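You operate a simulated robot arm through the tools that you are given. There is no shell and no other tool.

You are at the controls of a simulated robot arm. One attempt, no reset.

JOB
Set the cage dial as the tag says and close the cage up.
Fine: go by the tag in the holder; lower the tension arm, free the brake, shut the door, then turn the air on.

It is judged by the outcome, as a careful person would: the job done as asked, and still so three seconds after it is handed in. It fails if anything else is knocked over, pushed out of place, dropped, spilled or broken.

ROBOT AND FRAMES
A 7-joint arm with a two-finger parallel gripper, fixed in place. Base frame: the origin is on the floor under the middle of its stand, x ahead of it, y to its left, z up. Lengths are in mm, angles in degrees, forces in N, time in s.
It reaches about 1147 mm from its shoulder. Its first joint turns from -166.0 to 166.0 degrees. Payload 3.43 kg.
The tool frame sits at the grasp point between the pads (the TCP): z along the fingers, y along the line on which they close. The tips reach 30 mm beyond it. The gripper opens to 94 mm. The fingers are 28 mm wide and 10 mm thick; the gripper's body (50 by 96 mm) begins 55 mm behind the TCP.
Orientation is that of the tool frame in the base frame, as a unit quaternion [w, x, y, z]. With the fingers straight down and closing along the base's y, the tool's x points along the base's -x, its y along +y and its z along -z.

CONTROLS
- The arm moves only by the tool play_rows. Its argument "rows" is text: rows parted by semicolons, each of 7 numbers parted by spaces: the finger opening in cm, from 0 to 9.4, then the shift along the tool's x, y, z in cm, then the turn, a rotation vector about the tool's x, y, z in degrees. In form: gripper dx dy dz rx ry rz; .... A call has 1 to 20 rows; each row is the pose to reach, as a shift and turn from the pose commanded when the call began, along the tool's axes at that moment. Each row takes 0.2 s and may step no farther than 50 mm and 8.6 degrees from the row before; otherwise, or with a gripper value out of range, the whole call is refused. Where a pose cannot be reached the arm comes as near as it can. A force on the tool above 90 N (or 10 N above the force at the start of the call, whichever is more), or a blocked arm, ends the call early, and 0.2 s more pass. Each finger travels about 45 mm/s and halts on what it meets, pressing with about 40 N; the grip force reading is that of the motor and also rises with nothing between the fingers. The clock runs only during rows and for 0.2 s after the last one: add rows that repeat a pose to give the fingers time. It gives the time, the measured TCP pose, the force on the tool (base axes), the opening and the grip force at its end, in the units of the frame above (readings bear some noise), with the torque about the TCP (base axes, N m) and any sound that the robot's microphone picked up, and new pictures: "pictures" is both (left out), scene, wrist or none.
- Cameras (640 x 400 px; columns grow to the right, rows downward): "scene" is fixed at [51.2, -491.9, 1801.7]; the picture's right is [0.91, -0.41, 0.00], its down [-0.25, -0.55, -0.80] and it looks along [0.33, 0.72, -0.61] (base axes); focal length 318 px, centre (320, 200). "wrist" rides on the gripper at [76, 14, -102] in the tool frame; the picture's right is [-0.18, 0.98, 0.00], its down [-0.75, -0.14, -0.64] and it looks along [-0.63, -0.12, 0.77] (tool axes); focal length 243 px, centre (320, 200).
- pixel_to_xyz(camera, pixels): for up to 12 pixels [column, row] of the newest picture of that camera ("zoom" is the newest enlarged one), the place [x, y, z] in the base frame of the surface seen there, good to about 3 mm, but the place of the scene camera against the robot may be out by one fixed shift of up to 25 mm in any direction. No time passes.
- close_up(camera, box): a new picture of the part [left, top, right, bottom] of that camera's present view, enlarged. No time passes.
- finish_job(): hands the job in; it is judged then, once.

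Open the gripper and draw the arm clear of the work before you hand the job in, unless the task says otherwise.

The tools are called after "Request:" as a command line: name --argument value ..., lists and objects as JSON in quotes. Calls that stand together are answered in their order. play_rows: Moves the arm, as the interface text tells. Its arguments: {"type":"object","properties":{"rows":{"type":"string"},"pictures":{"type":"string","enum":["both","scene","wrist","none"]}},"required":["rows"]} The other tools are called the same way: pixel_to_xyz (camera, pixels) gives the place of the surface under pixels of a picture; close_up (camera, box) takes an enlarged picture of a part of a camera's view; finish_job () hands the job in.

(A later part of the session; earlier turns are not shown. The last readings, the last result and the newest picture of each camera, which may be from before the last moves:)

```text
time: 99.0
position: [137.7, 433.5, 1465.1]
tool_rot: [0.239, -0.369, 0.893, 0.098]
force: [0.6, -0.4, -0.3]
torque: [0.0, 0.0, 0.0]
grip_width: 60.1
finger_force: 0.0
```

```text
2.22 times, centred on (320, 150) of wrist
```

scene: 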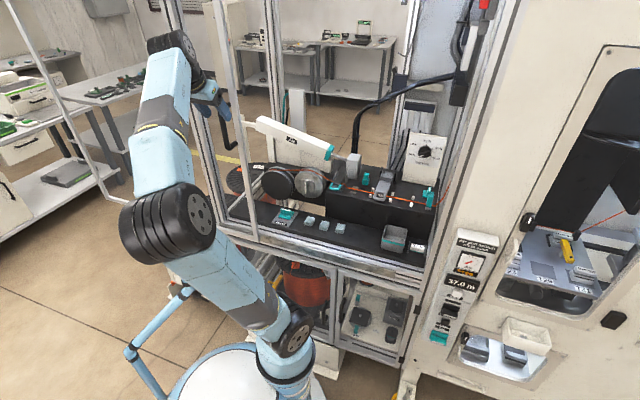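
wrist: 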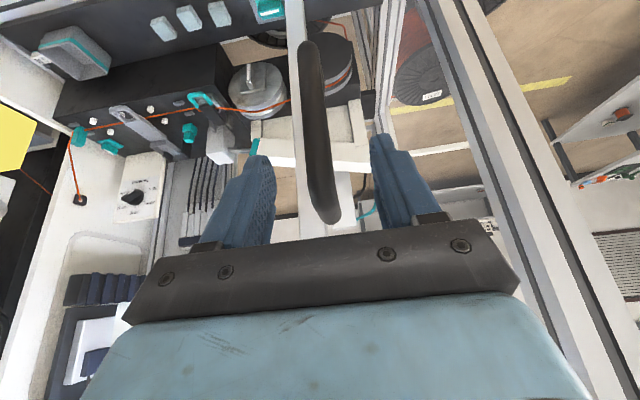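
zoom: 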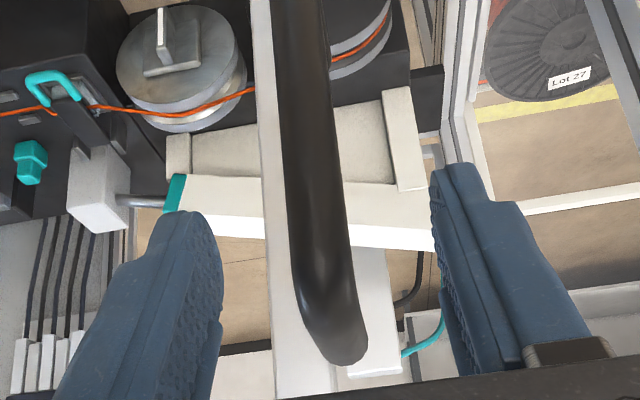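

The bar runs centrally between the fingers. Moving the last 38 mm and closing on it.

Request:
play_rows --rows "6 -0.2 0 1.3 0 0 0; 6 -0.4 0 2.6 0 0 0; 6 -0.4 0 3.8 0 0 0; 6 -0.4 0 3.8 0 0 0" --pictures "wrist"

Request:
play_rows --rows "4.5 0 0 0 0 0 0; 3 0 0 0 0 0 0; 1.5 0 0 0 0 0 0; 0.5 0 0 0 0 0 0; 0.5 0 0 0 0 0 0; 0.5 0 0 0 0 0 0"

```text
time: 100.0
position: [156.0, 447.9, 1434.8]
tool_rot: [0.238, -0.37, 0.892, 0.1]
force: [1.4, 0.1, 0.4]
torque: [-0.04, 0.02, -0.03]
grip_width: 60.2
finger_force: 0.1
```

wrist: 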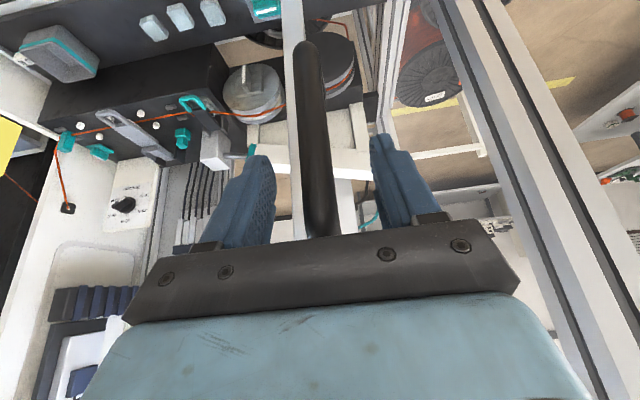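

```text
time: 101.4
position: [156.8, 449.6, 1434.2]
tool_rot: [0.239, -0.37, 0.892, 0.099]
force: [1.9, -1.9, -1.1]
torque: [-0.06, 0.13, 0.01]
grip_width: 22.1
finger_force: 44.6
```

scene: 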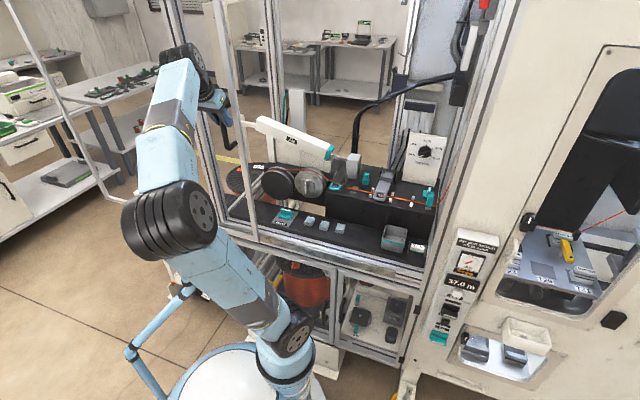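
wrist: 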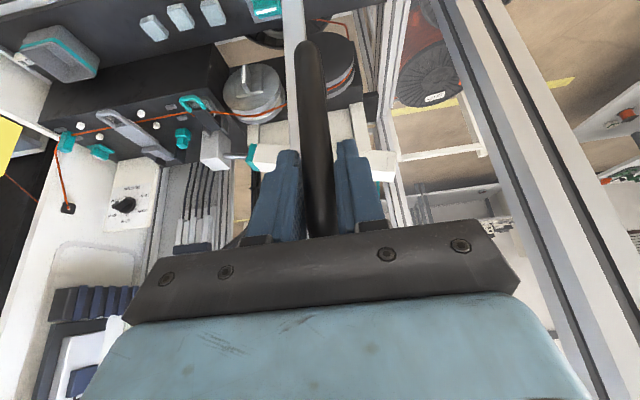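

Handle gripped (22 mm). Sliding the door to the right (tool -y), first 11 cm, watching forces.

Request:
play_rows --rows "0.5 0 -0.7 0 0 0 0; 0.5 0 -2 0 0 0 0; 0.5 0 -4 0 0 0 0; 0.5 0 -6.3 0 0 0 0; 0.5 0 -8.6 0 0 0 0; 0.5 0 -11 0 0 0 0; 0.5 0 -11 0 0 0 0"

```text
time: 103.0
position: [234.2, 370.6, 1433.8]
tool_rot: [0.24, -0.369, 0.892, 0.099]
force: [-2.6, -4.6, 5.5]
torque: [-0.43, 0.52, -0.07]
grip_width: 22.3
finger_force: 44.8
```

scene: 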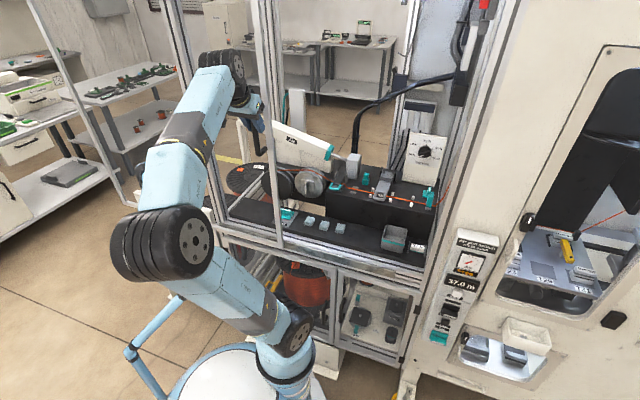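
wrist: 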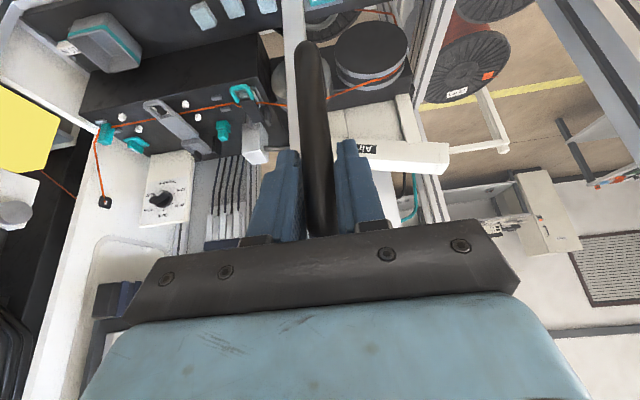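

The door slides freely with small forces. Continuing another 20 cm.

Request:
play_rows --rows "0.5 0 -1.5 0 0 0 0; 0.5 0 -4 0 0 0 0; 0.5 0 -6.7 0 0 0 0; 0.5 0 -9.4 0 0 0 0; 0.5 0 -12.1 0 0 0 0; 0.5 0 -14.8 0 0 0 0; 0.5 0 -17.5 0 0 0 0; 0.5 0 -20 0 0 0 0; 0.5 0 -20 0 0 0 0"

```text
time: 105.0
position: [376.1, 228.0, 1433.5]
tool_rot: [0.24, -0.37, 0.892, 0.1]
force: [-1.1, -5.5, 21.1]
torque: [0.62, -0.58, -0.03]
grip_width: 21.8
finger_force: 44.6
```

scene: 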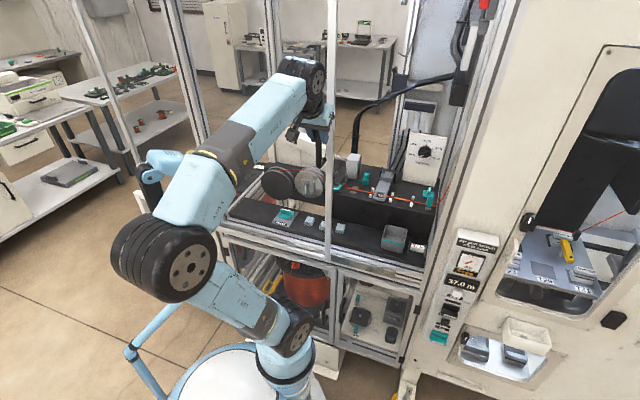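
wrist: 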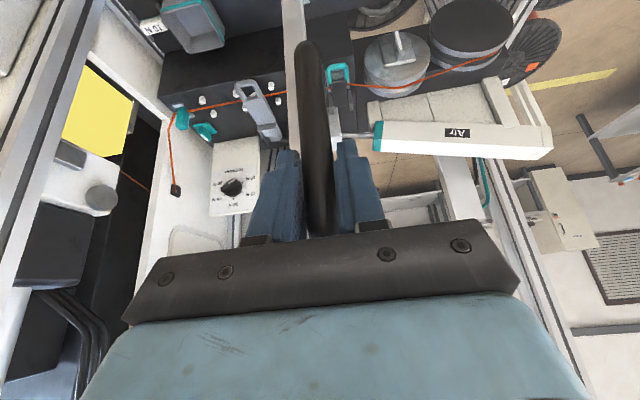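

Halfway (U≈105), forces still small. Another 20 cm.

Request:
play_rows --rows "0.5 0 -1.5 0 0 0 0; 0.5 0 -4 -0.05 0 0 0; 0.5 0 -6.7 -0.1 0 0 0; 0.5 0 -9.4 -0.1 0 0 0; 0.5 0 -12.1 -0.1 0 0 0; 0.5 0 -14.8 -0.1 0 0 0; 0.5 0 -17.5 -0.1 0 0 0; 0.5 0 -20 -0.1 0 0 0; 0.5 0 -20 -0.1 0 0 0"

Request:
pixel_to_xyz --camera "scene" --pixels '[[395, 60], [400, 100], [480, 100], [475, 130], [463, 180], [500, 60], [520, 60], [540, 120], [450, 60], [455, 40]]'

```text
time: 107.0
position: [518.8, 87.0, 1433.7]
tool_rot: [0.237, -0.369, 0.893, 0.099]
force: [12.9, 11.5, -30.0]
torque: [0.01, 0.08, 0.03]
grip_width: 22.0
finger_force: 45.1
```

scene: 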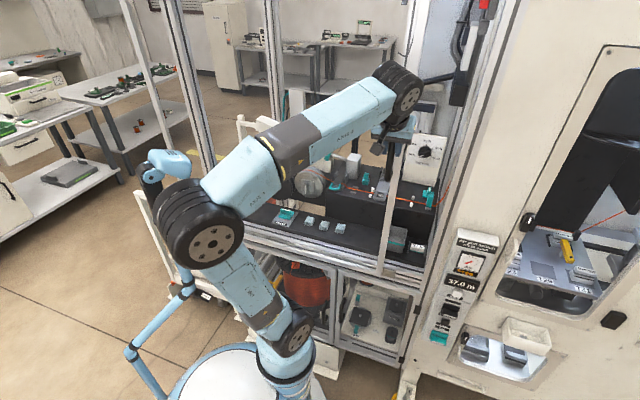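
wrist: 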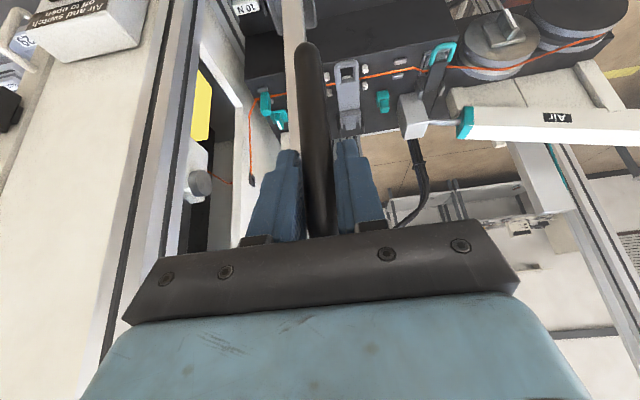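

```text
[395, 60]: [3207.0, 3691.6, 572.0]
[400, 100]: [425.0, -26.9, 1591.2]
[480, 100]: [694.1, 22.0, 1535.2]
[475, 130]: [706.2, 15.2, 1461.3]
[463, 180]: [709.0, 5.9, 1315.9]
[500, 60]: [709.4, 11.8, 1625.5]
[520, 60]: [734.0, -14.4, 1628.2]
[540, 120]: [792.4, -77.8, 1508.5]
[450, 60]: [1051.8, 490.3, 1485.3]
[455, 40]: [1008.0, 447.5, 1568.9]
```

Door upright is now ~14 cm from the right post. Continuing 9 cm, then I'll go slower to feel the closed stop.

Request:
play_rows --rows "0.5 0 -1 0.05 0 0 0; 0.5 0 -2.5 0.08 0 0 0; 0.5 0 -4.5 0.08 0 0 0; 0.5 0 -6.5 0.08 0 0 0; 0.5 0 -8 0.08 0 0 0; 0.5 0 -9 0.08 0 0 0; 0.5 0 -9 0.08 0 0 0"

Request:
pixel_to_xyz --camera "wrist" --pixels '[[300, 20], [290, 60], [250, 60], [240, 100], [215, 60], [200, 100], [190, 60], [170, 150], [296, 120], [310, 200], [330, 230], [270, 30]]'

```text
time: 108.6
position: [582.4, 21.6, 1434.1]
tool_rot: [0.239, -0.368, 0.893, 0.099]
force: [-6.4, -9.8, -32.7]
torque: [-0.31, 0.34, 0.0]
grip_width: 22.0
finger_force: 45.2
```

scene: 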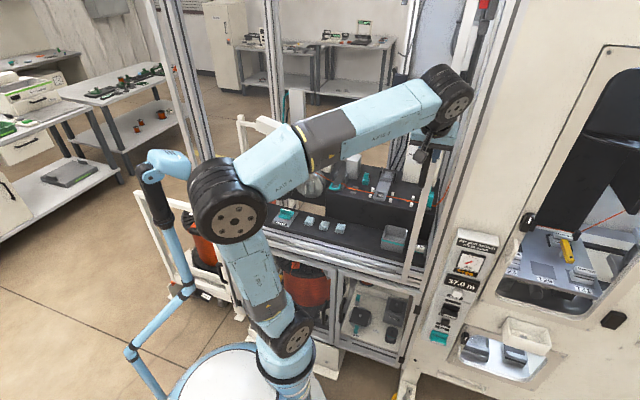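
wrist: 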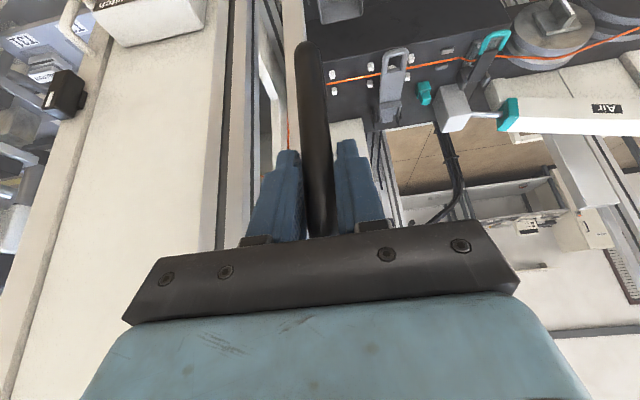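

```text
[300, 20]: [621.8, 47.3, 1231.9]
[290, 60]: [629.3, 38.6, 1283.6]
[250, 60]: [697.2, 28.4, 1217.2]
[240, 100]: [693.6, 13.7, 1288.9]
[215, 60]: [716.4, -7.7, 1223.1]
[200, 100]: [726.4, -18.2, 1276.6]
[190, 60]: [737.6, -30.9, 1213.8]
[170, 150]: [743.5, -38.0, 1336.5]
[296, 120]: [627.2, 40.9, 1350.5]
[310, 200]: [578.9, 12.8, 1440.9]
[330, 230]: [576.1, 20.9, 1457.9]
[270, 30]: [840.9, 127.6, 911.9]
```

Upright face spans to U≈418; the right post begins at U≈473 at slightly greater depth. Continuing slowly another 4.5 cm.

Request:
play_rows --rows "0.5 0 -0.8 0 0 0 0; 0.5 0 -1.6 0 0 0 0; 0.5 0 -2.4 0 0 0 0; 0.5 0 -3.2 0 0 0 0; 0.5 0 -4 0 0 0 0; 0.5 0 -4.5 0 0 0 0; 0.5 0 -4.5 0 0 0 0" --pictures "wrist"

```text
time: 110.2
position: [612.8, -8.1, 1435.1]
tool_rot: [0.24, -0.369, 0.893, 0.099]
force: [-4.6, -5.9, -13.5]
torque: [-0.17, 0.19, 0.0]
grip_width: 22.1
finger_force: 45.0
```

wrist: 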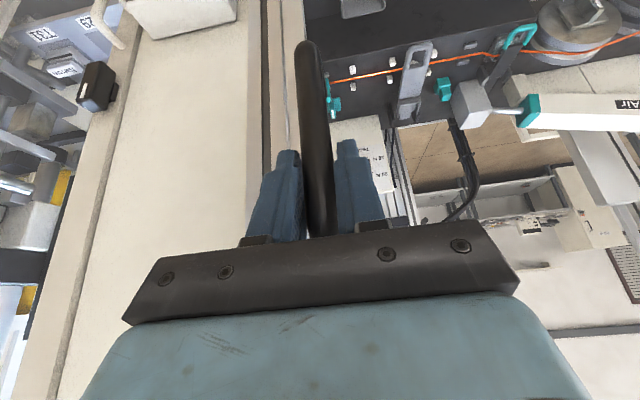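

No resistance yet (U≈439). Creeping on in 5 mm steps.

Request:
play_rows --rows "0.5 0 -0.5 0 0 0 0; 0.5 0 -1 0 0 0 0; 0.5 0 -1.5 0 0 0 0; 0.5 0 -2 0 0 0 0; 0.5 0 -2.5 0 0 0 0; 0.5 0 -2.5 0 0 0 0"

Request:
close_up --camera "scene" --box '[380, 60, 520, 300]'

```text
time: 111.6
position: [629.4, -26.8, 1435.2]
tool_rot: [0.24, -0.37, 0.892, 0.099]
force: [5.3, -3.2, 11.1]
torque: [-0.33, 0.43, 0.04]
grip_width: 21.9
finger_force: 45.1
```

scene: 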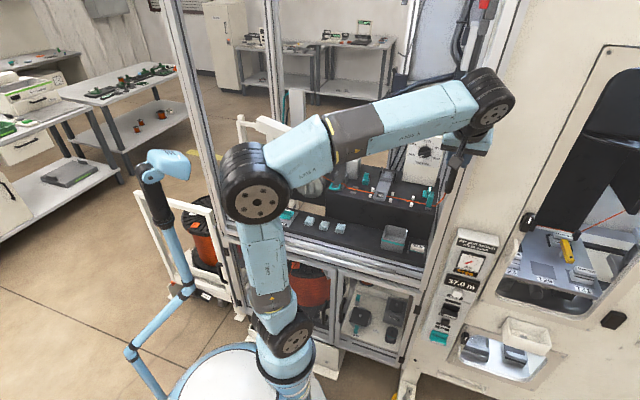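
wrist: 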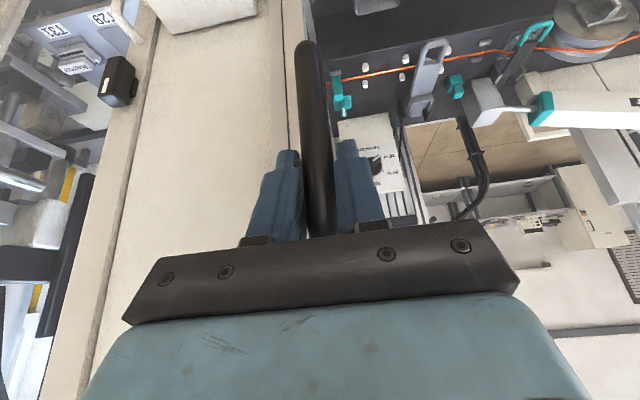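

```text
1.67 times, centred on (450, 180) of scene
```

zoom: 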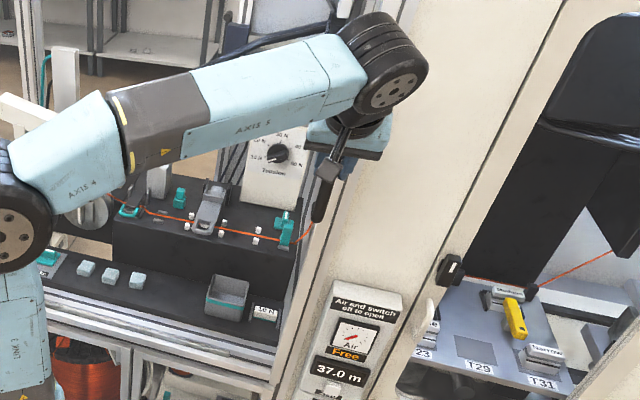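

Still moving freely at U≈464; the upright now overlaps the post. Creeping on further until the stop.

Request:
play_rows --rows "0.5 0 -0.5 0 0 0 0; 0.5 0 -1 0 0 0 0; 0.5 0 -1.5 0 0 0 0; 0.5 0 -2 0 0 0 0; 0.5 0 -2 0 0 0 0"

Request:
close_up --camera "scene" --box '[400, 60, 500, 320]'

```text
time: 112.5
position: [632.5, -28.7, 1435.1]
tool_rot: [0.235, -0.377, 0.89, 0.104]
force: [-48.8, 19.5, -6.7]
torque: [-0.73, -0.91, 0.14]
grip_width: 22.2
finger_force: 45.3
stopped in row 4: the force on the tool passed its limit at 98 N (the readings are from after the stop); the commanded pose is now the measured one
```

scene: 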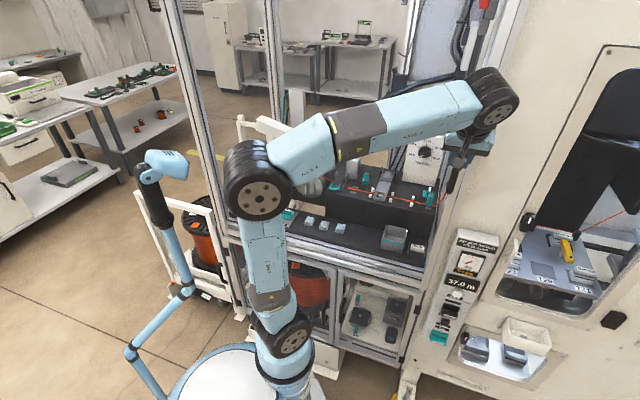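
wrist: 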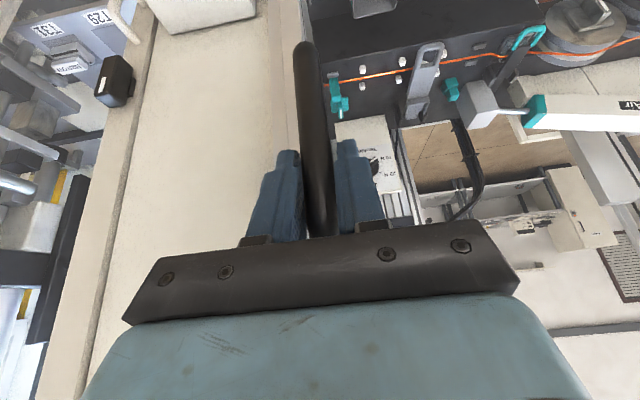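

```text
1.54 times, centred on (450, 190) of scene
```

zoom: 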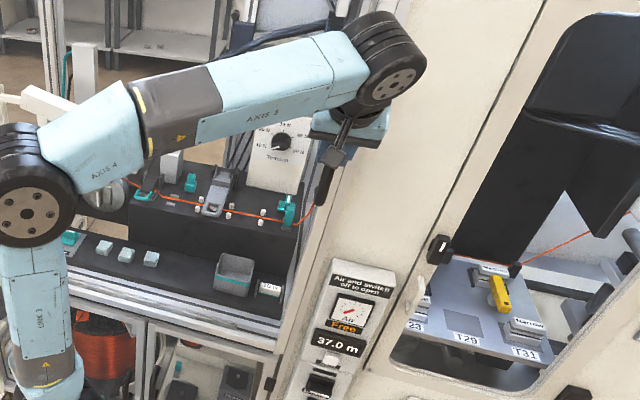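

The door came up against a firm stop at U≈468 (98 N), after 676 mm of travel. I'll release the handle, back away, and check that it is fully closed.

Request:
play_rows --rows "2 0 0 0 0 0 0; 3.5 0 0 0 0 0 0; 5 0 0 0 0 0 0; 6 0 0 0 0 0 0; 6 0 0 -2 0 0 0; 6 0 0 -5 0 0 0; 6 0 0 -8 0 0 0; 6 0 0 -11 0 0 0; 6 0 2 -14 0 0 0; 6 0 4 -16 0 0 0; 6 0 4 -16 0 0 0"

Request:
close_up --camera "wrist" --box '[200, 0, 440, 150]'

Request:
close_up --camera "scene" --box '[380, 60, 520, 300]'

Request:
close_up --camera "scene" --box '[150, 0, 300, 260]'

```text
time: 114.8
position: [554.7, -60.9, 1573.4]
tool_rot: [0.235, -0.374, 0.891, 0.104]
force: [-0.3, 0.5, 1.0]
torque: [0.01, 0.0, 0.03]
grip_width: 60.2
finger_force: 0.1
```

scene: 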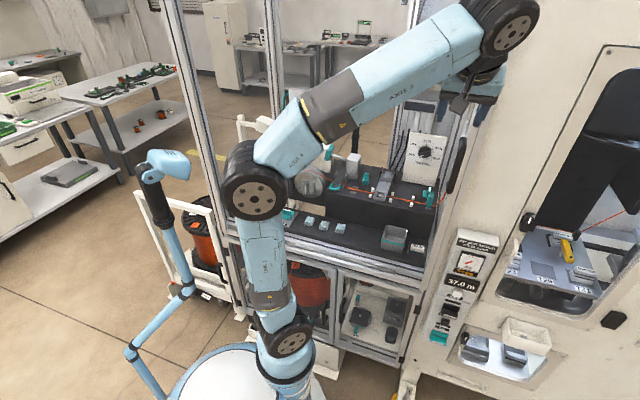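
wrist: 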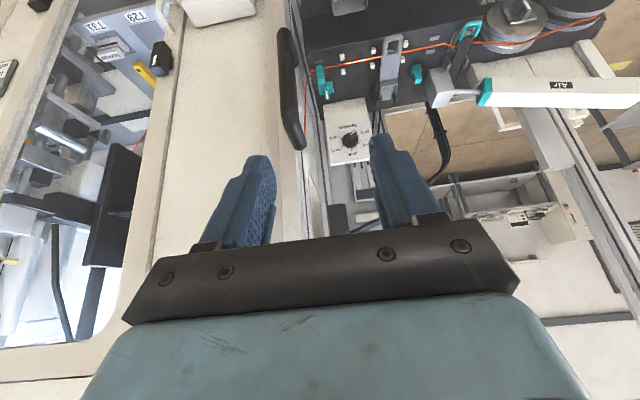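

```text
2.67 times, centred on (320, 75) of wrist
```

zoom: 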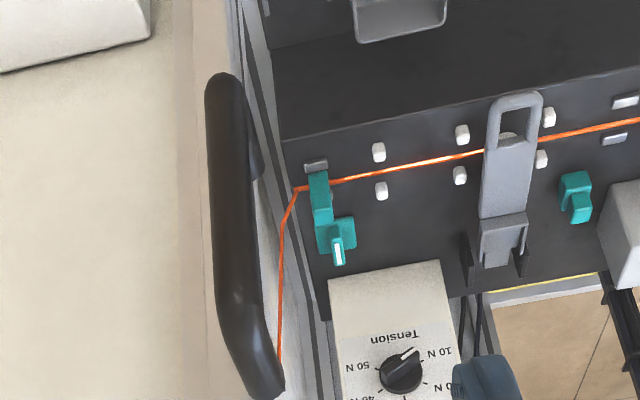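

```text
1.67 times, centred on (450, 180) of scene
```

zoom: 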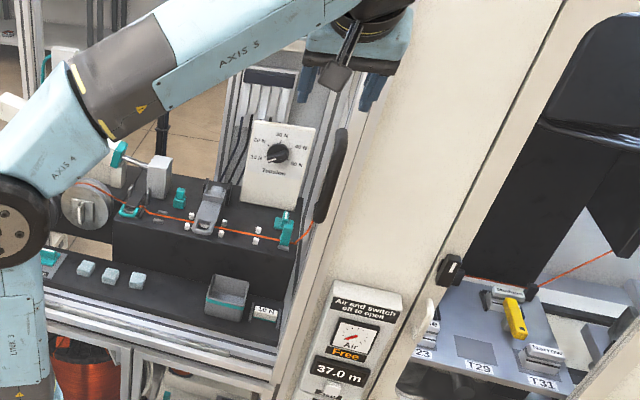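

```text
1.54 times, centred on (225, 130) of scene
```

zoom: 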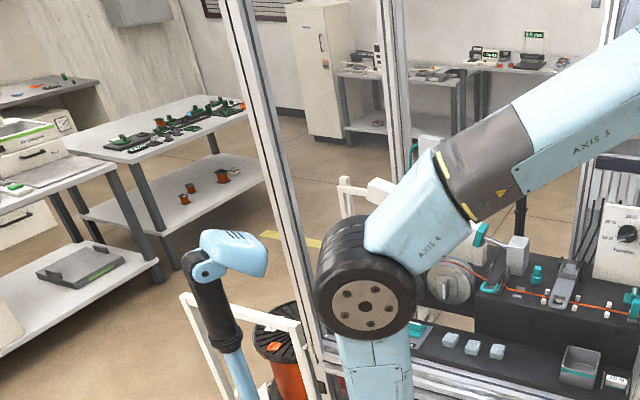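

The door is closed and the handle released. Next is the Air switch on the panel; I'll query its geometry and the nearby protrusions (latch, tray, machine handle) before going down there.

Request:
pixel_to_xyz --camera "scene" --pixels '[[528, 222], [530, 335], [510, 320], [515, 245], [475, 240], [437, 333], [443, 342], [445, 325], [455, 300], [450, 297], [475, 330], [430, 345]]'

Request:
close_up --camera "scene" --box '[420, 270, 560, 380]'

Request:
close_up --camera "scene" --box '[425, 310, 475, 355]'

```text
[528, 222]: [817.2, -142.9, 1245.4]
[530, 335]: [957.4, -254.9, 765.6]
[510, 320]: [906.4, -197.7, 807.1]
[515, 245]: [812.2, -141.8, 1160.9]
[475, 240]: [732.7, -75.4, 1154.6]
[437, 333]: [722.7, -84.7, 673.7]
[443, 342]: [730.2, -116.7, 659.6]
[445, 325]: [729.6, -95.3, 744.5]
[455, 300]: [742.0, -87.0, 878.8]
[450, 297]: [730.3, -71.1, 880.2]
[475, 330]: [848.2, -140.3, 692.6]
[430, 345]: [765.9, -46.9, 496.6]
```

```text
3.64 times, centred on (490, 325) of scene
```

zoom: 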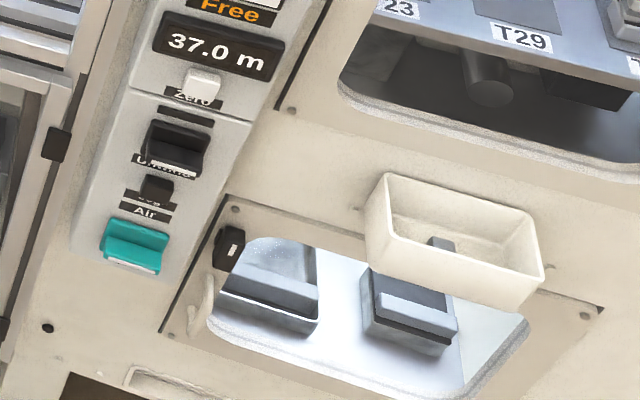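

```text
8.89 times, centred on (450, 332) of scene
```

zoom: 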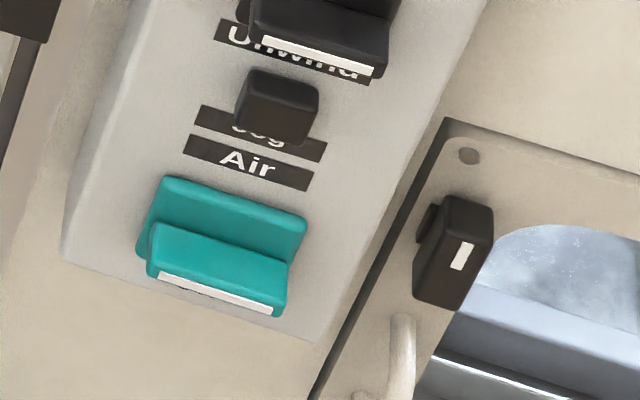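

The Air switch is the same type: its bar is horizontal now (off), with a Jog button just above. I'll first spin the tool 170° in place (slightly backed off) so the camera ends up on top.

Request:
play_rows --rows "6 0.3 0 -0.2 0 0 8.5; 6 0.7 0 -0.4 0 0 17; 6 1 0 -0.6 0 0 25.5; 6 1.4 0 -0.8 0 0 34; 6 1.8 0 -1 0 0 42.5; 6 2.2 0 -1.2 0 0 51; 6 2.6 0 -1.4 0 0 59.5; 6 3 0 -1.6 0 0 68; 6 3.5 0 -2 0 0 76.5; 6 3.5 0 -2 0 0 85; 5 3.5 0 -2 0 0 93.5; 5 3.5 0 -2 0 0 102; 5 3.5 0 -2 0 0 110.5; 4.4 3.5 0 -2 0 0 119; 4.4 3.5 0 -2 0 0 127.5; 4.4 3.5 0 -2 0 0 136; 4.4 3.5 0 -2 0 0 144.5; 4.4 3.5 0 -2 0 0 153; 4.4 3.5 0 -2 0 0 161.5; 4.4 3.5 0 -2 0 0 170"

```text
time: 119.0
position: [527.9, -90.2, 1571.6]
tool_rot: [-0.083, 0.856, 0.449, 0.244]
force: [-0.3, -0.8, 0.4]
torque: [-0.03, 0.02, -0.03]
grip_width: 43.9
finger_force: 0.0
```

scene: 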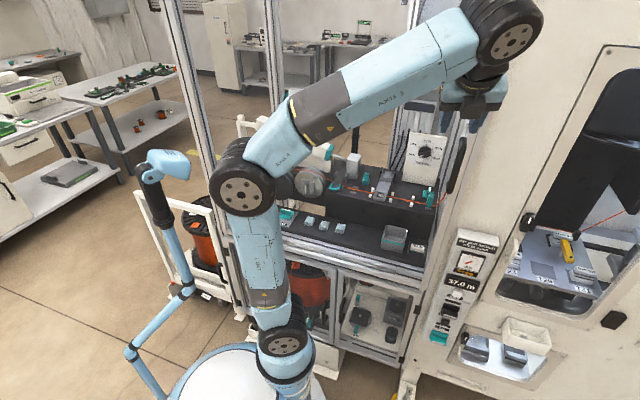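
wrist: 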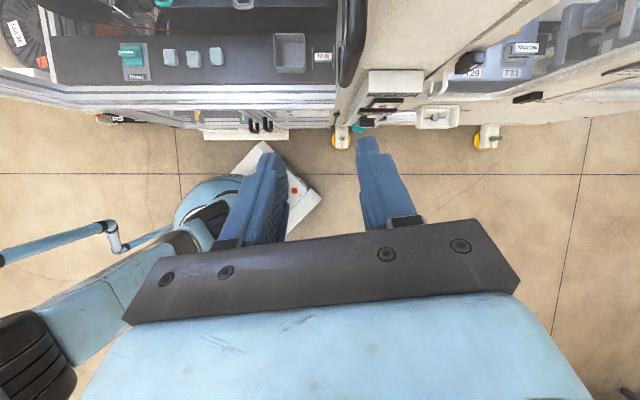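

The tool is turned. Now I'll descend toward the panel while pitching to horizontal, in two halves; first half now.

Request:
play_rows --rows "4.4 -2.33 0.43 4.08 -0.31 3.16 0.47; 4.4 -4.66 0.85 8.15 -0.63 6.3 0.94; 4.4 -6.99 1.28 12.23 -0.94 9.5 1.4; 4.4 -9.31 1.71 16.3 -1.25 12.6 1.87; 4.4 -11.64 2.13 20.38 -1.57 15.8 2.34; 4.4 -13.97 2.56 24.46 -1.88 18.9 2.8; 4.4 -16.3 2.99 28.53 -2.19 22.1 3.28; 4.4 -18.63 3.41 32.61 -2.5 25.3 3.75; 4.4 -20.96 3.84 36.69 -2.8 28.4 4.2; 4.4 -23.28 4.27 40.76 -3.1 31.6 4.7; 4.4 -23.28 4.27 40.76 -3.1 31.6 4.7"

```text
time: 121.5
position: [592.1, -137.8, 1107.3]
tool_rot: [-0.189, 0.776, 0.37, 0.475]
force: [0.3, 0.2, 1.2]
torque: [0.03, 0.01, -0.02]
grip_width: 44.1
finger_force: 0.0
```

scene: 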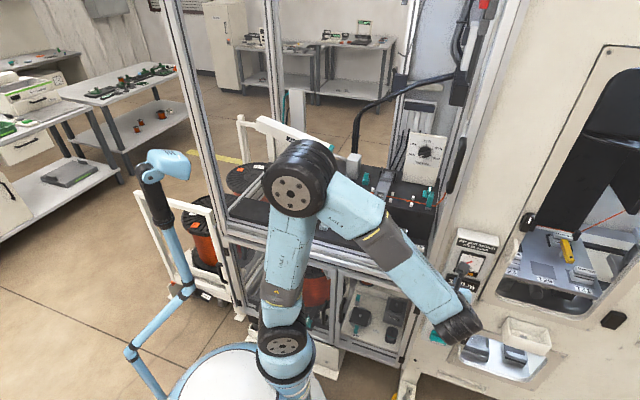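
wrist: 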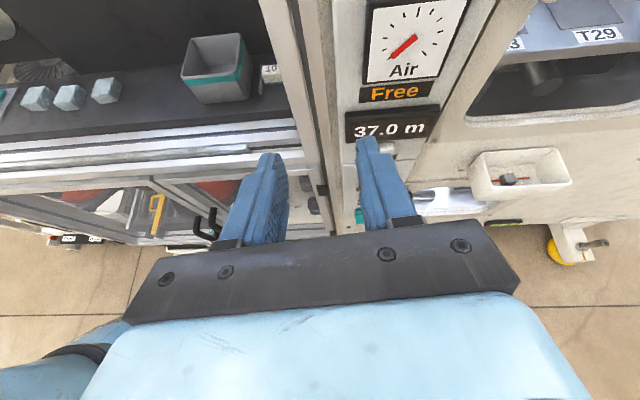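

Path is clear; the gauge shows air off. Second half of the descent to stand in front of the Air switch.

Request:
play_rows --rows "4.4 -4.13 0.47 2.18 -0.34 3.18 0.48; 4.4 -8.26 0.94 4.35 -0.68 6.36 0.97; 4.4 -12.4 1.41 6.53 -1.02 9.53 1.45; 4.4 -16.5 1.88 8.71 -1.36 12.7 1.93; 4.4 -20.7 2.36 10.88 -1.7 15.9 2.42; 4.4 -24.8 2.83 13.06 -2.05 19.1 2.9; 4.4 -28.9 3.3 15.24 -2.4 22.2 3.38; 4.4 -33.1 3.77 17.4 -2.73 25.4 3.87; 4.4 -37.2 4.24 19.6 -3.07 28.6 4.35; 4.4 -37.2 4.24 19.6 -3.07 28.6 4.35"

Request:
close_up --camera "wrist" --box '[240, 60, 440, 200]'

```text
time: 123.7
position: [638.8, -183.5, 690.4]
tool_rot: [-0.272, 0.652, 0.269, 0.655]
force: [-0.2, 0.2, -0.1]
torque: [0.0, -0.01, 0.0]
grip_width: 44.2
finger_force: 0.0
```

scene: 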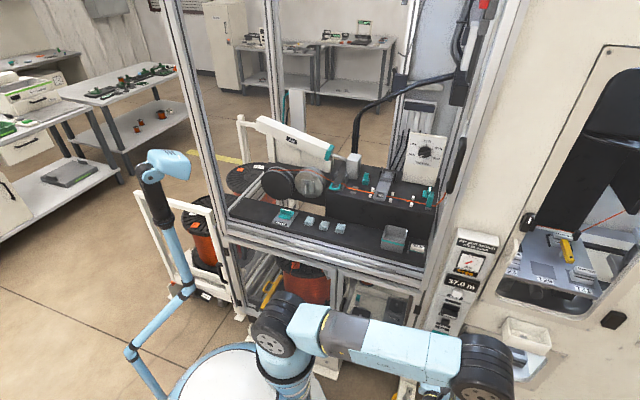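
wrist: 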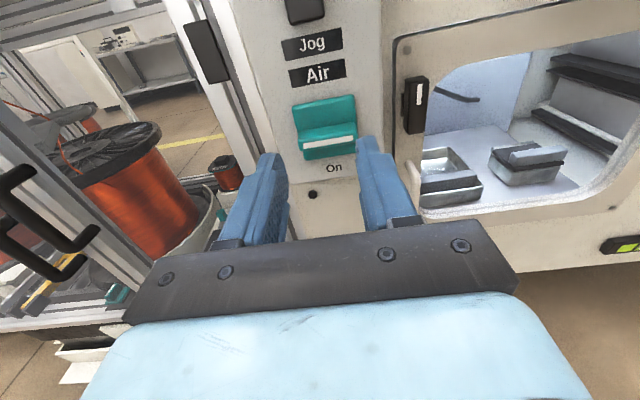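

```text
2.86 times, centred on (340, 130) of wrist
```

zoom: 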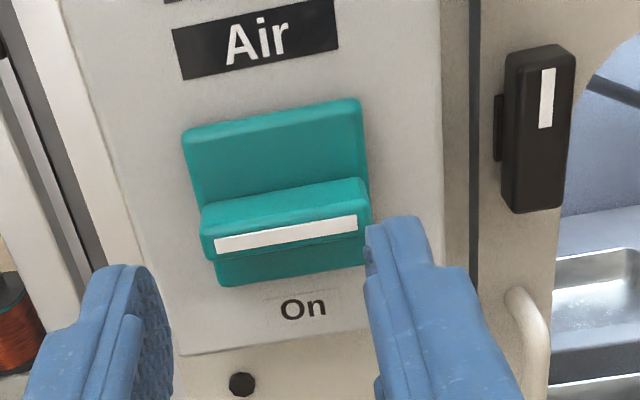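

The Air switch is in clear view, with "On" printed below it and its bar lying horizontal. Measuring the bar, base, panel face and the Jog button.

Request:
pixel_to_xyz --camera "zoom" --pixels '[[287, 233], [220, 243], [355, 222], [285, 200], [280, 150], [200, 120], [355, 110], [290, 275], [150, 200], [400, 150], [300, 310], [535, 130]]'

Request:
pixel_to_xyz --camera "wrist" --pixels '[[305, 10], [300, 20], [313, 45], [318, 73], [412, 105], [416, 170], [313, 194], [370, 60], [290, 60], [205, 50], [340, 180], [325, 130]]'

Request:
close_up --camera "wrist" --box '[260, 0, 400, 90]'

```text
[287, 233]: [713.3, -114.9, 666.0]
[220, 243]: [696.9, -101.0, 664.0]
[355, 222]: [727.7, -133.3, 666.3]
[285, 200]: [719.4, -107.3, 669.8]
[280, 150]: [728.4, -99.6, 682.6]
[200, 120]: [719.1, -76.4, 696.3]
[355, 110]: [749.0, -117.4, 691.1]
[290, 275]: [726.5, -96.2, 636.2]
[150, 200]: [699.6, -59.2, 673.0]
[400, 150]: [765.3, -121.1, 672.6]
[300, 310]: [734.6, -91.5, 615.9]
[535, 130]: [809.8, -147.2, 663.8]
```

```text
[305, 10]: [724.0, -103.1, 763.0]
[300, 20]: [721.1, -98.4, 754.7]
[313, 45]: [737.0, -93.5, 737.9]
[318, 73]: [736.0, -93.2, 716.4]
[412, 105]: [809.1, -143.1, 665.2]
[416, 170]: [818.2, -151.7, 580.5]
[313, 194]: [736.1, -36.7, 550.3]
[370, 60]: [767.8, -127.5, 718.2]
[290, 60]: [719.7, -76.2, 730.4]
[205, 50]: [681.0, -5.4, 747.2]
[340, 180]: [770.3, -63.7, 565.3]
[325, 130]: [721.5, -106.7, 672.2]
```

```text
4.44 times, centred on (330, 45) of wrist
```

zoom: 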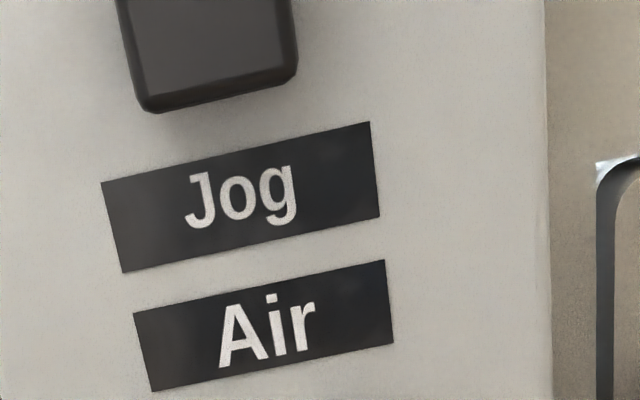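

Bar centre: U≈586.5, z≈664.5, front at depth ≈421.5; panel face 454.5; Jog button is well above (z≥750). I'll rotate the tool -90° so the fingers close vertically, aligning with the bar.

Request:
play_rows --rows "4.4 -0.4 0.1 0 0 0 -8.2; 4.4 -0.8 0.2 0 0 0 -16.4; 4.4 -1.2 0.3 0 0 0 -24.6; 4.4 -1.6 0.4 0 0 0 -32.8; 4.4 -2 0.5 0 0 0 -41; 4.4 -2.3 0.5 0 0 0 -49.2; 4.4 -2.6 0.5 0 0 0 -57.4; 4.4 -2.6 0.5 0 0 0 -65.6; 4.4 -2.6 0.5 0 0 0 -73.8; 4.4 -2.6 0.5 0 0 0 -82; 4.4 -2.6 0.5 0 0 0 -90; 4.4 -2.6 0.5 0 0 0 -90"

Request:
close_up --camera "wrist" --box '[240, 60, 400, 180]'

```text
time: 126.2
position: [640.5, -189.9, 662.4]
tool_rot: [0.272, 0.27, 0.652, 0.654]
force: [-0.9, -0.5, 0.3]
torque: [0.01, 0.02, -0.03]
grip_width: 44.1
finger_force: 0.1
```

scene: 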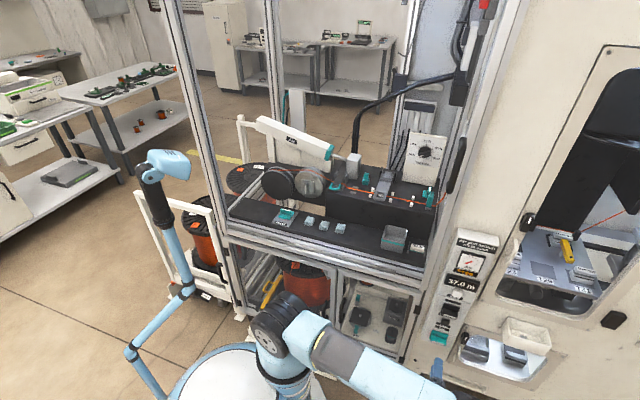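
wrist: 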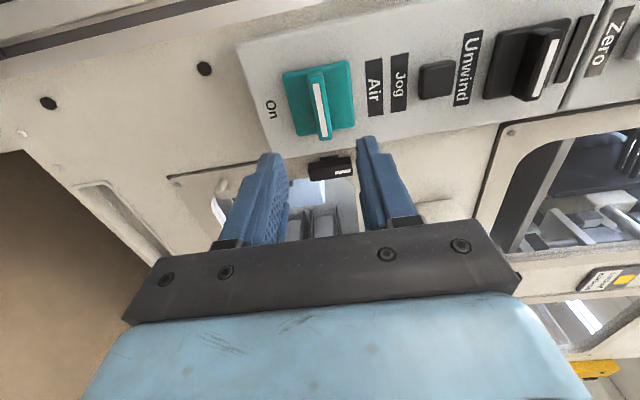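

```text
3.33 times, centred on (320, 120) of wrist
```

zoom: 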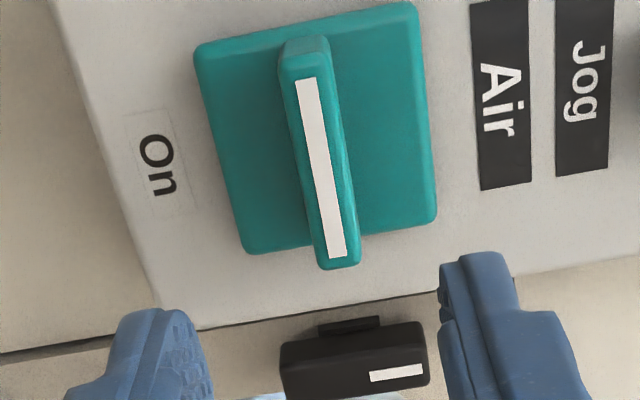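

Aligned: bar at zoom (322,165) between the fingers. Moving in ~91 mm with a small 2.5 mm correction, then I'll check before closing.

Request:
play_rows --rows "4.4 0.1 0.05 2 0 0 0; 4.4 0.2 0.1 4 0 0 0; 4.4 0.25 0.1 6 0 0 0; 4.4 0.25 0.1 7.5 0 0 0; 4.4 0.25 0.1 8.6 0 0 0; 4.4 0.25 0.1 9.1 0 0 0; 4.4 0.25 0.1 9.1 0 0 0" --pictures "wrist"

Request:
close_up --camera "wrist" --box '[240, 80, 400, 220]'

```text
time: 127.8
position: [704.7, -123.1, 665.7]
tool_rot: [0.271, 0.272, 0.652, 0.654]
force: [0.9, -0.2, -0.6]
torque: [0.0, 0.01, 0.0]
grip_width: 44.0
finger_force: 0.1
```

wrist: 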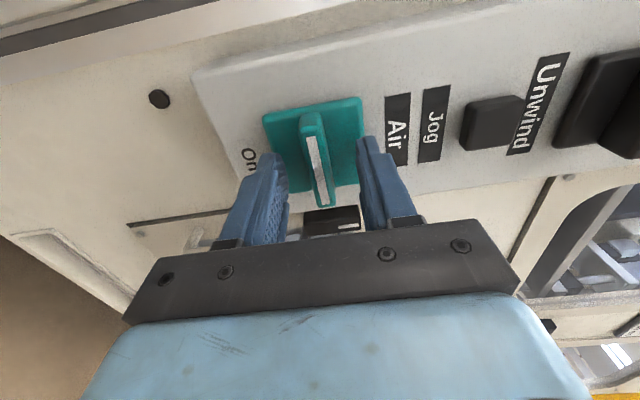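

```text
2.86 times, centred on (320, 150) of wrist
```

zoom: 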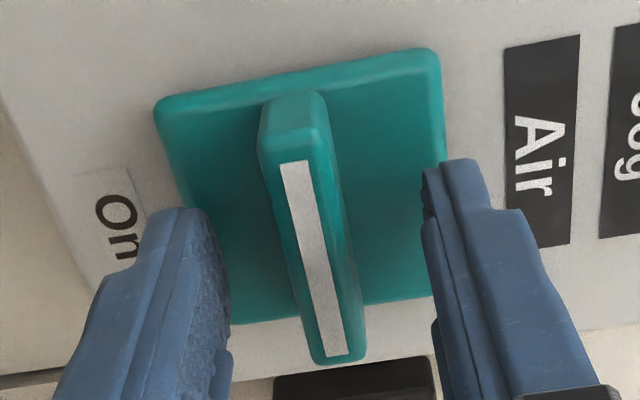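

The bar is centred between the fingertips. Closing on it.

Request:
play_rows --rows "3 0 0 0 0 0 0; 1 0 0 0 0 0 0; 0 0 0 0 0 0 0; 0 0 0 0 0 0 0; 0 0 0 0 0 0 0" --pictures "wrist"

```text
time: 129.1
position: [703.9, -124.3, 664.5]
tool_rot: [0.27, 0.272, 0.652, 0.654]
force: [0.3, 1.7, -9.6]
torque: [-0.31, 0.32, -0.03]
grip_width: 12.7
finger_force: 44.5
```

wrist: 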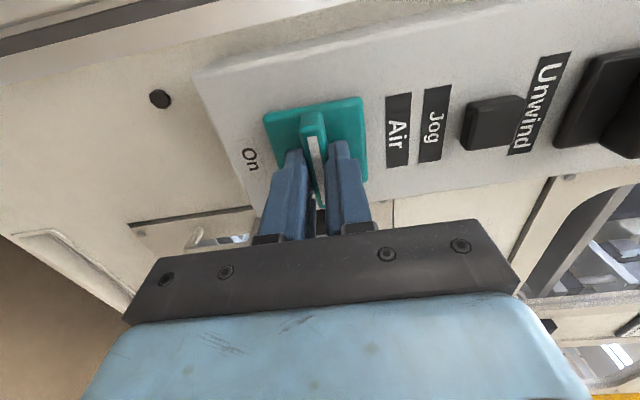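

Gripped the Air bar (12.7 mm). Testing a small 12° counter-clockwise turn.

Request:
play_rows --rows "0 0 -0.06 0 0 0 0; 0 0 -0.06 0 0 0 -4; 0 0 -0.06 0 0 0 -8; 0 0 -0.06 0 0 0 -12; 0 0 -0.06 0 0 0 -12" --pictures "wrist"

```text
time: 130.2
position: [703.9, -123.1, 664.8]
tool_rot: [0.338, 0.201, 0.675, 0.624]
force: [11.5, -0.3, 9.8]
torque: [0.92, 1.43, -0.23]
grip_width: 18.1
finger_force: 45.4
```

wrist: 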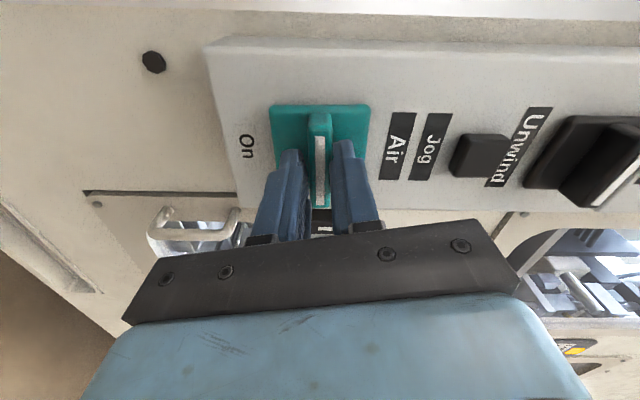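

Blocked that way (fingers wedged to 18 mm). Returning and trying clockwise.

Request:
play_rows --rows "0 0 0 0 0 0 4; 0 0 0 0 0 0 8; 0 0 0 0 0 0 12; 0 0 0 0 0 0 12" --pictures "none"

Request:
play_rows --rows "0 0 0 0 0 0 5; 0 0 0 0 0 0 10; 0 0 0 0 0 0 15; 0 0 0 0 0 0 15" --pictures "wrist"

```text
time: 131.2
position: [702.6, -122.1, 665.6]
tool_rot: [0.27, 0.271, 0.652, 0.655]
force: [-15.3, 5.4, 17.8]
torque: [0.03, -0.06, 0.26]
grip_width: 12.9
finger_force: 44.6
```

```text
time: 132.2
position: [703.5, -122.7, 665.4]
tool_rot: [0.183, 0.353, 0.61, 0.685]
force: [-21.4, 16.7, 18.8]
torque: [-0.01, 0.02, 0.41]
grip_width: 12.9
finger_force: 45.0
```

wrist: 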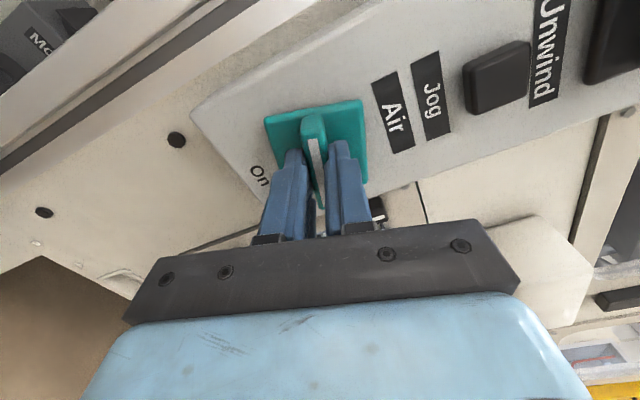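

Clockwise works: the bar turned 15° with the grip unchanged. Continuing with a slight easing of the side force.

Request:
play_rows --rows "0 0.12 0.06 0 0 0 0; 0 0.14 0.07 0 0 0 7.5; 0 0.14 0.07 0 0 0 15; 0 0.14 0.07 0 0 0 22.5; 0 0.14 0.07 0 0 0 30; 0 0.14 0.07 0 0 0 37.5; 0 0.14 0.07 0 0 0 37.5" --pictures "wrist"

```text
time: 133.8
position: [703.4, -122.7, 665.9]
tool_rot: [-0.046, 0.531, 0.464, 0.707]
force: [9.1, 4.9, 10.7]
torque: [-0.79, 0.71, -0.6]
grip_width: 13.0
finger_force: 44.9
```

wrist: 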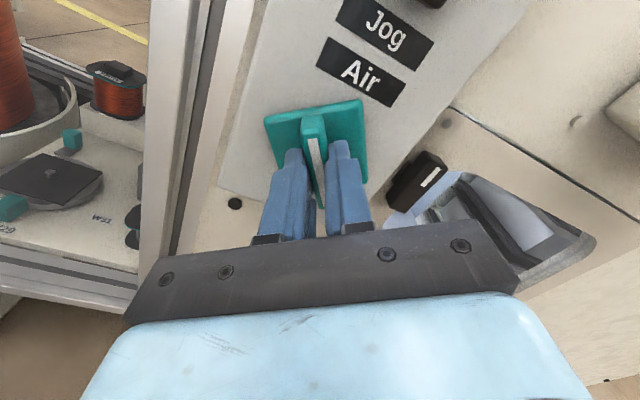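

Turned 52° with low forces. Completing the turn to 90°.

Request:
play_rows --rows "0 0 0 0 0 0 7.5; 0 0 0 0 0 0 15; 0 0 0 0 0 0 22.5; 0 0 0 0 0 0 30; 0 0 0 0 0 0 37.5; 0 0 0 0 0 0 37.5" --pictures "both"

Request:
close_up --camera "scene" --box '[440, 225, 510, 300]'

```text
time: 135.2
position: [704.1, -123.1, 666.8]
tool_rot: [-0.27, 0.653, 0.268, 0.655]
force: [29.3, -12.5, 31.1]
torque: [-0.13, -0.09, -0.31]
grip_width: 12.8
finger_force: 44.7
```

scene: 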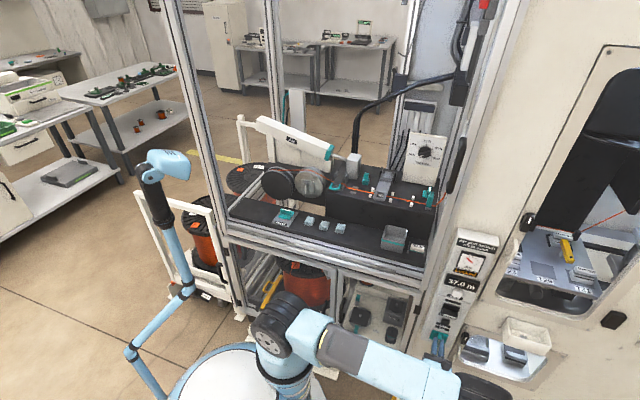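
wrist: 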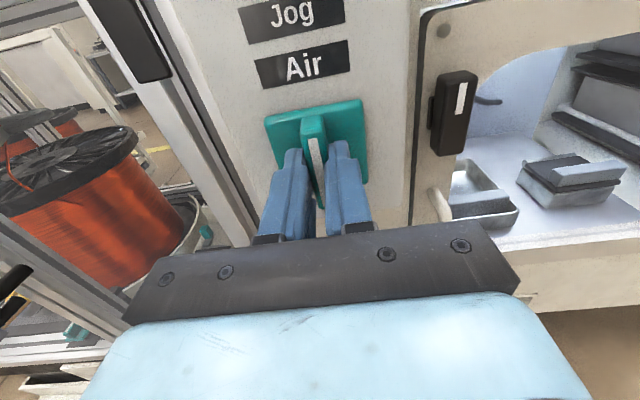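

```text
5.33 times, centred on (475, 262) of scene
```

zoom: 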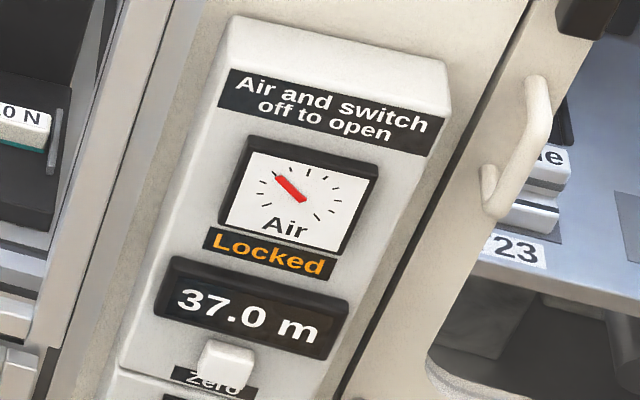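

The gauge has risen and the display now reads "Locked", so the air is on. A small nudge to be sure the switch is at its stop, then release.

Request:
play_rows --rows "0 0.1 0.1 0 0 0 2.5; 0 0.1 0.1 0 0 0 5; 0 0.1 0.1 0 0 0 5" --pictures "none"

Request:
play_rows --rows "0 0 0 0 0 0 -2.5; 0 0 0 0 0 0 -5; 1.5 0 0 0 0 0 -5; 3 0 0 0 0 0 -5; 4.4 0 0 0 0 0 -5; 4.4 0 0 0 0 0 -5; 4.4 0 0 -2 0 0 -5; 4.4 0 0 -5 0 0 -5; 4.4 0 0 -8 0 0 -5; 4.4 0 0 -11 0 0 -5; 4.4 0 0 -11 0 0 -5"

Request:
close_up --camera "wrist" --box '[240, 40, 440, 200]'

Request:
close_up --camera "scene" --box '[430, 220, 510, 350]'

```text
time: 136.1
position: [704.4, -122.9, 665.5]
tool_rot: [-0.3, 0.665, 0.239, 0.641]
force: [25.5, -5.6, 8.0]
torque: [-1.31, -0.86, -0.42]
grip_width: 14.7
finger_force: 44.9
```

```text
time: 138.4
position: [625.8, -200.6, 666.1]
tool_rot: [-0.271, 0.653, 0.268, 0.655]
force: [0.0, 0.9, 0.1]
torque: [0.0, 0.02, 0.02]
grip_width: 44.2
finger_force: 0.1
```

scene: 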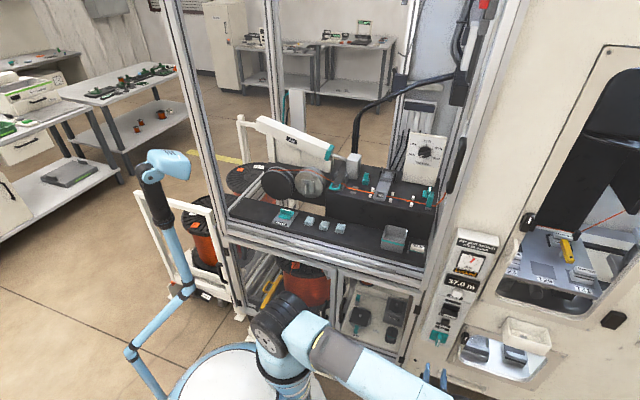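
wrist: 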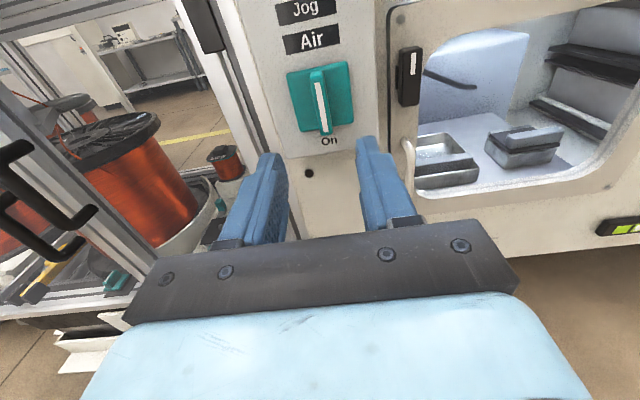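

```text
2.50 times, centred on (340, 120) of wrist
```

zoom: 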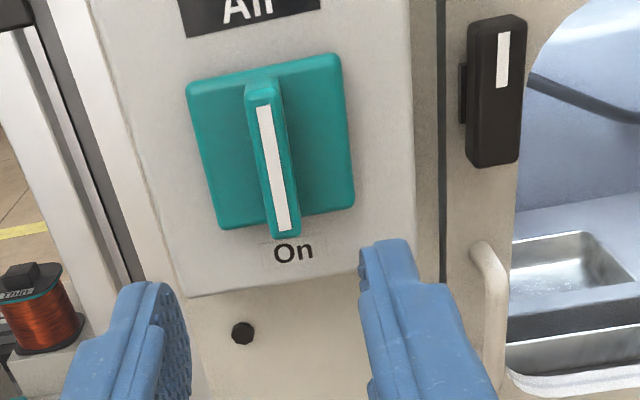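

```text
3.08 times, centred on (470, 285) of scene
```

zoom: 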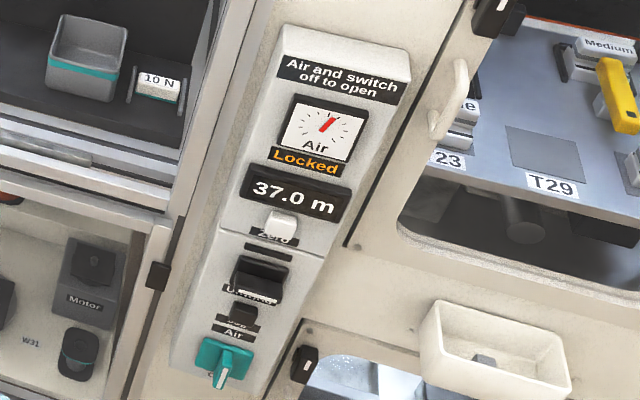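

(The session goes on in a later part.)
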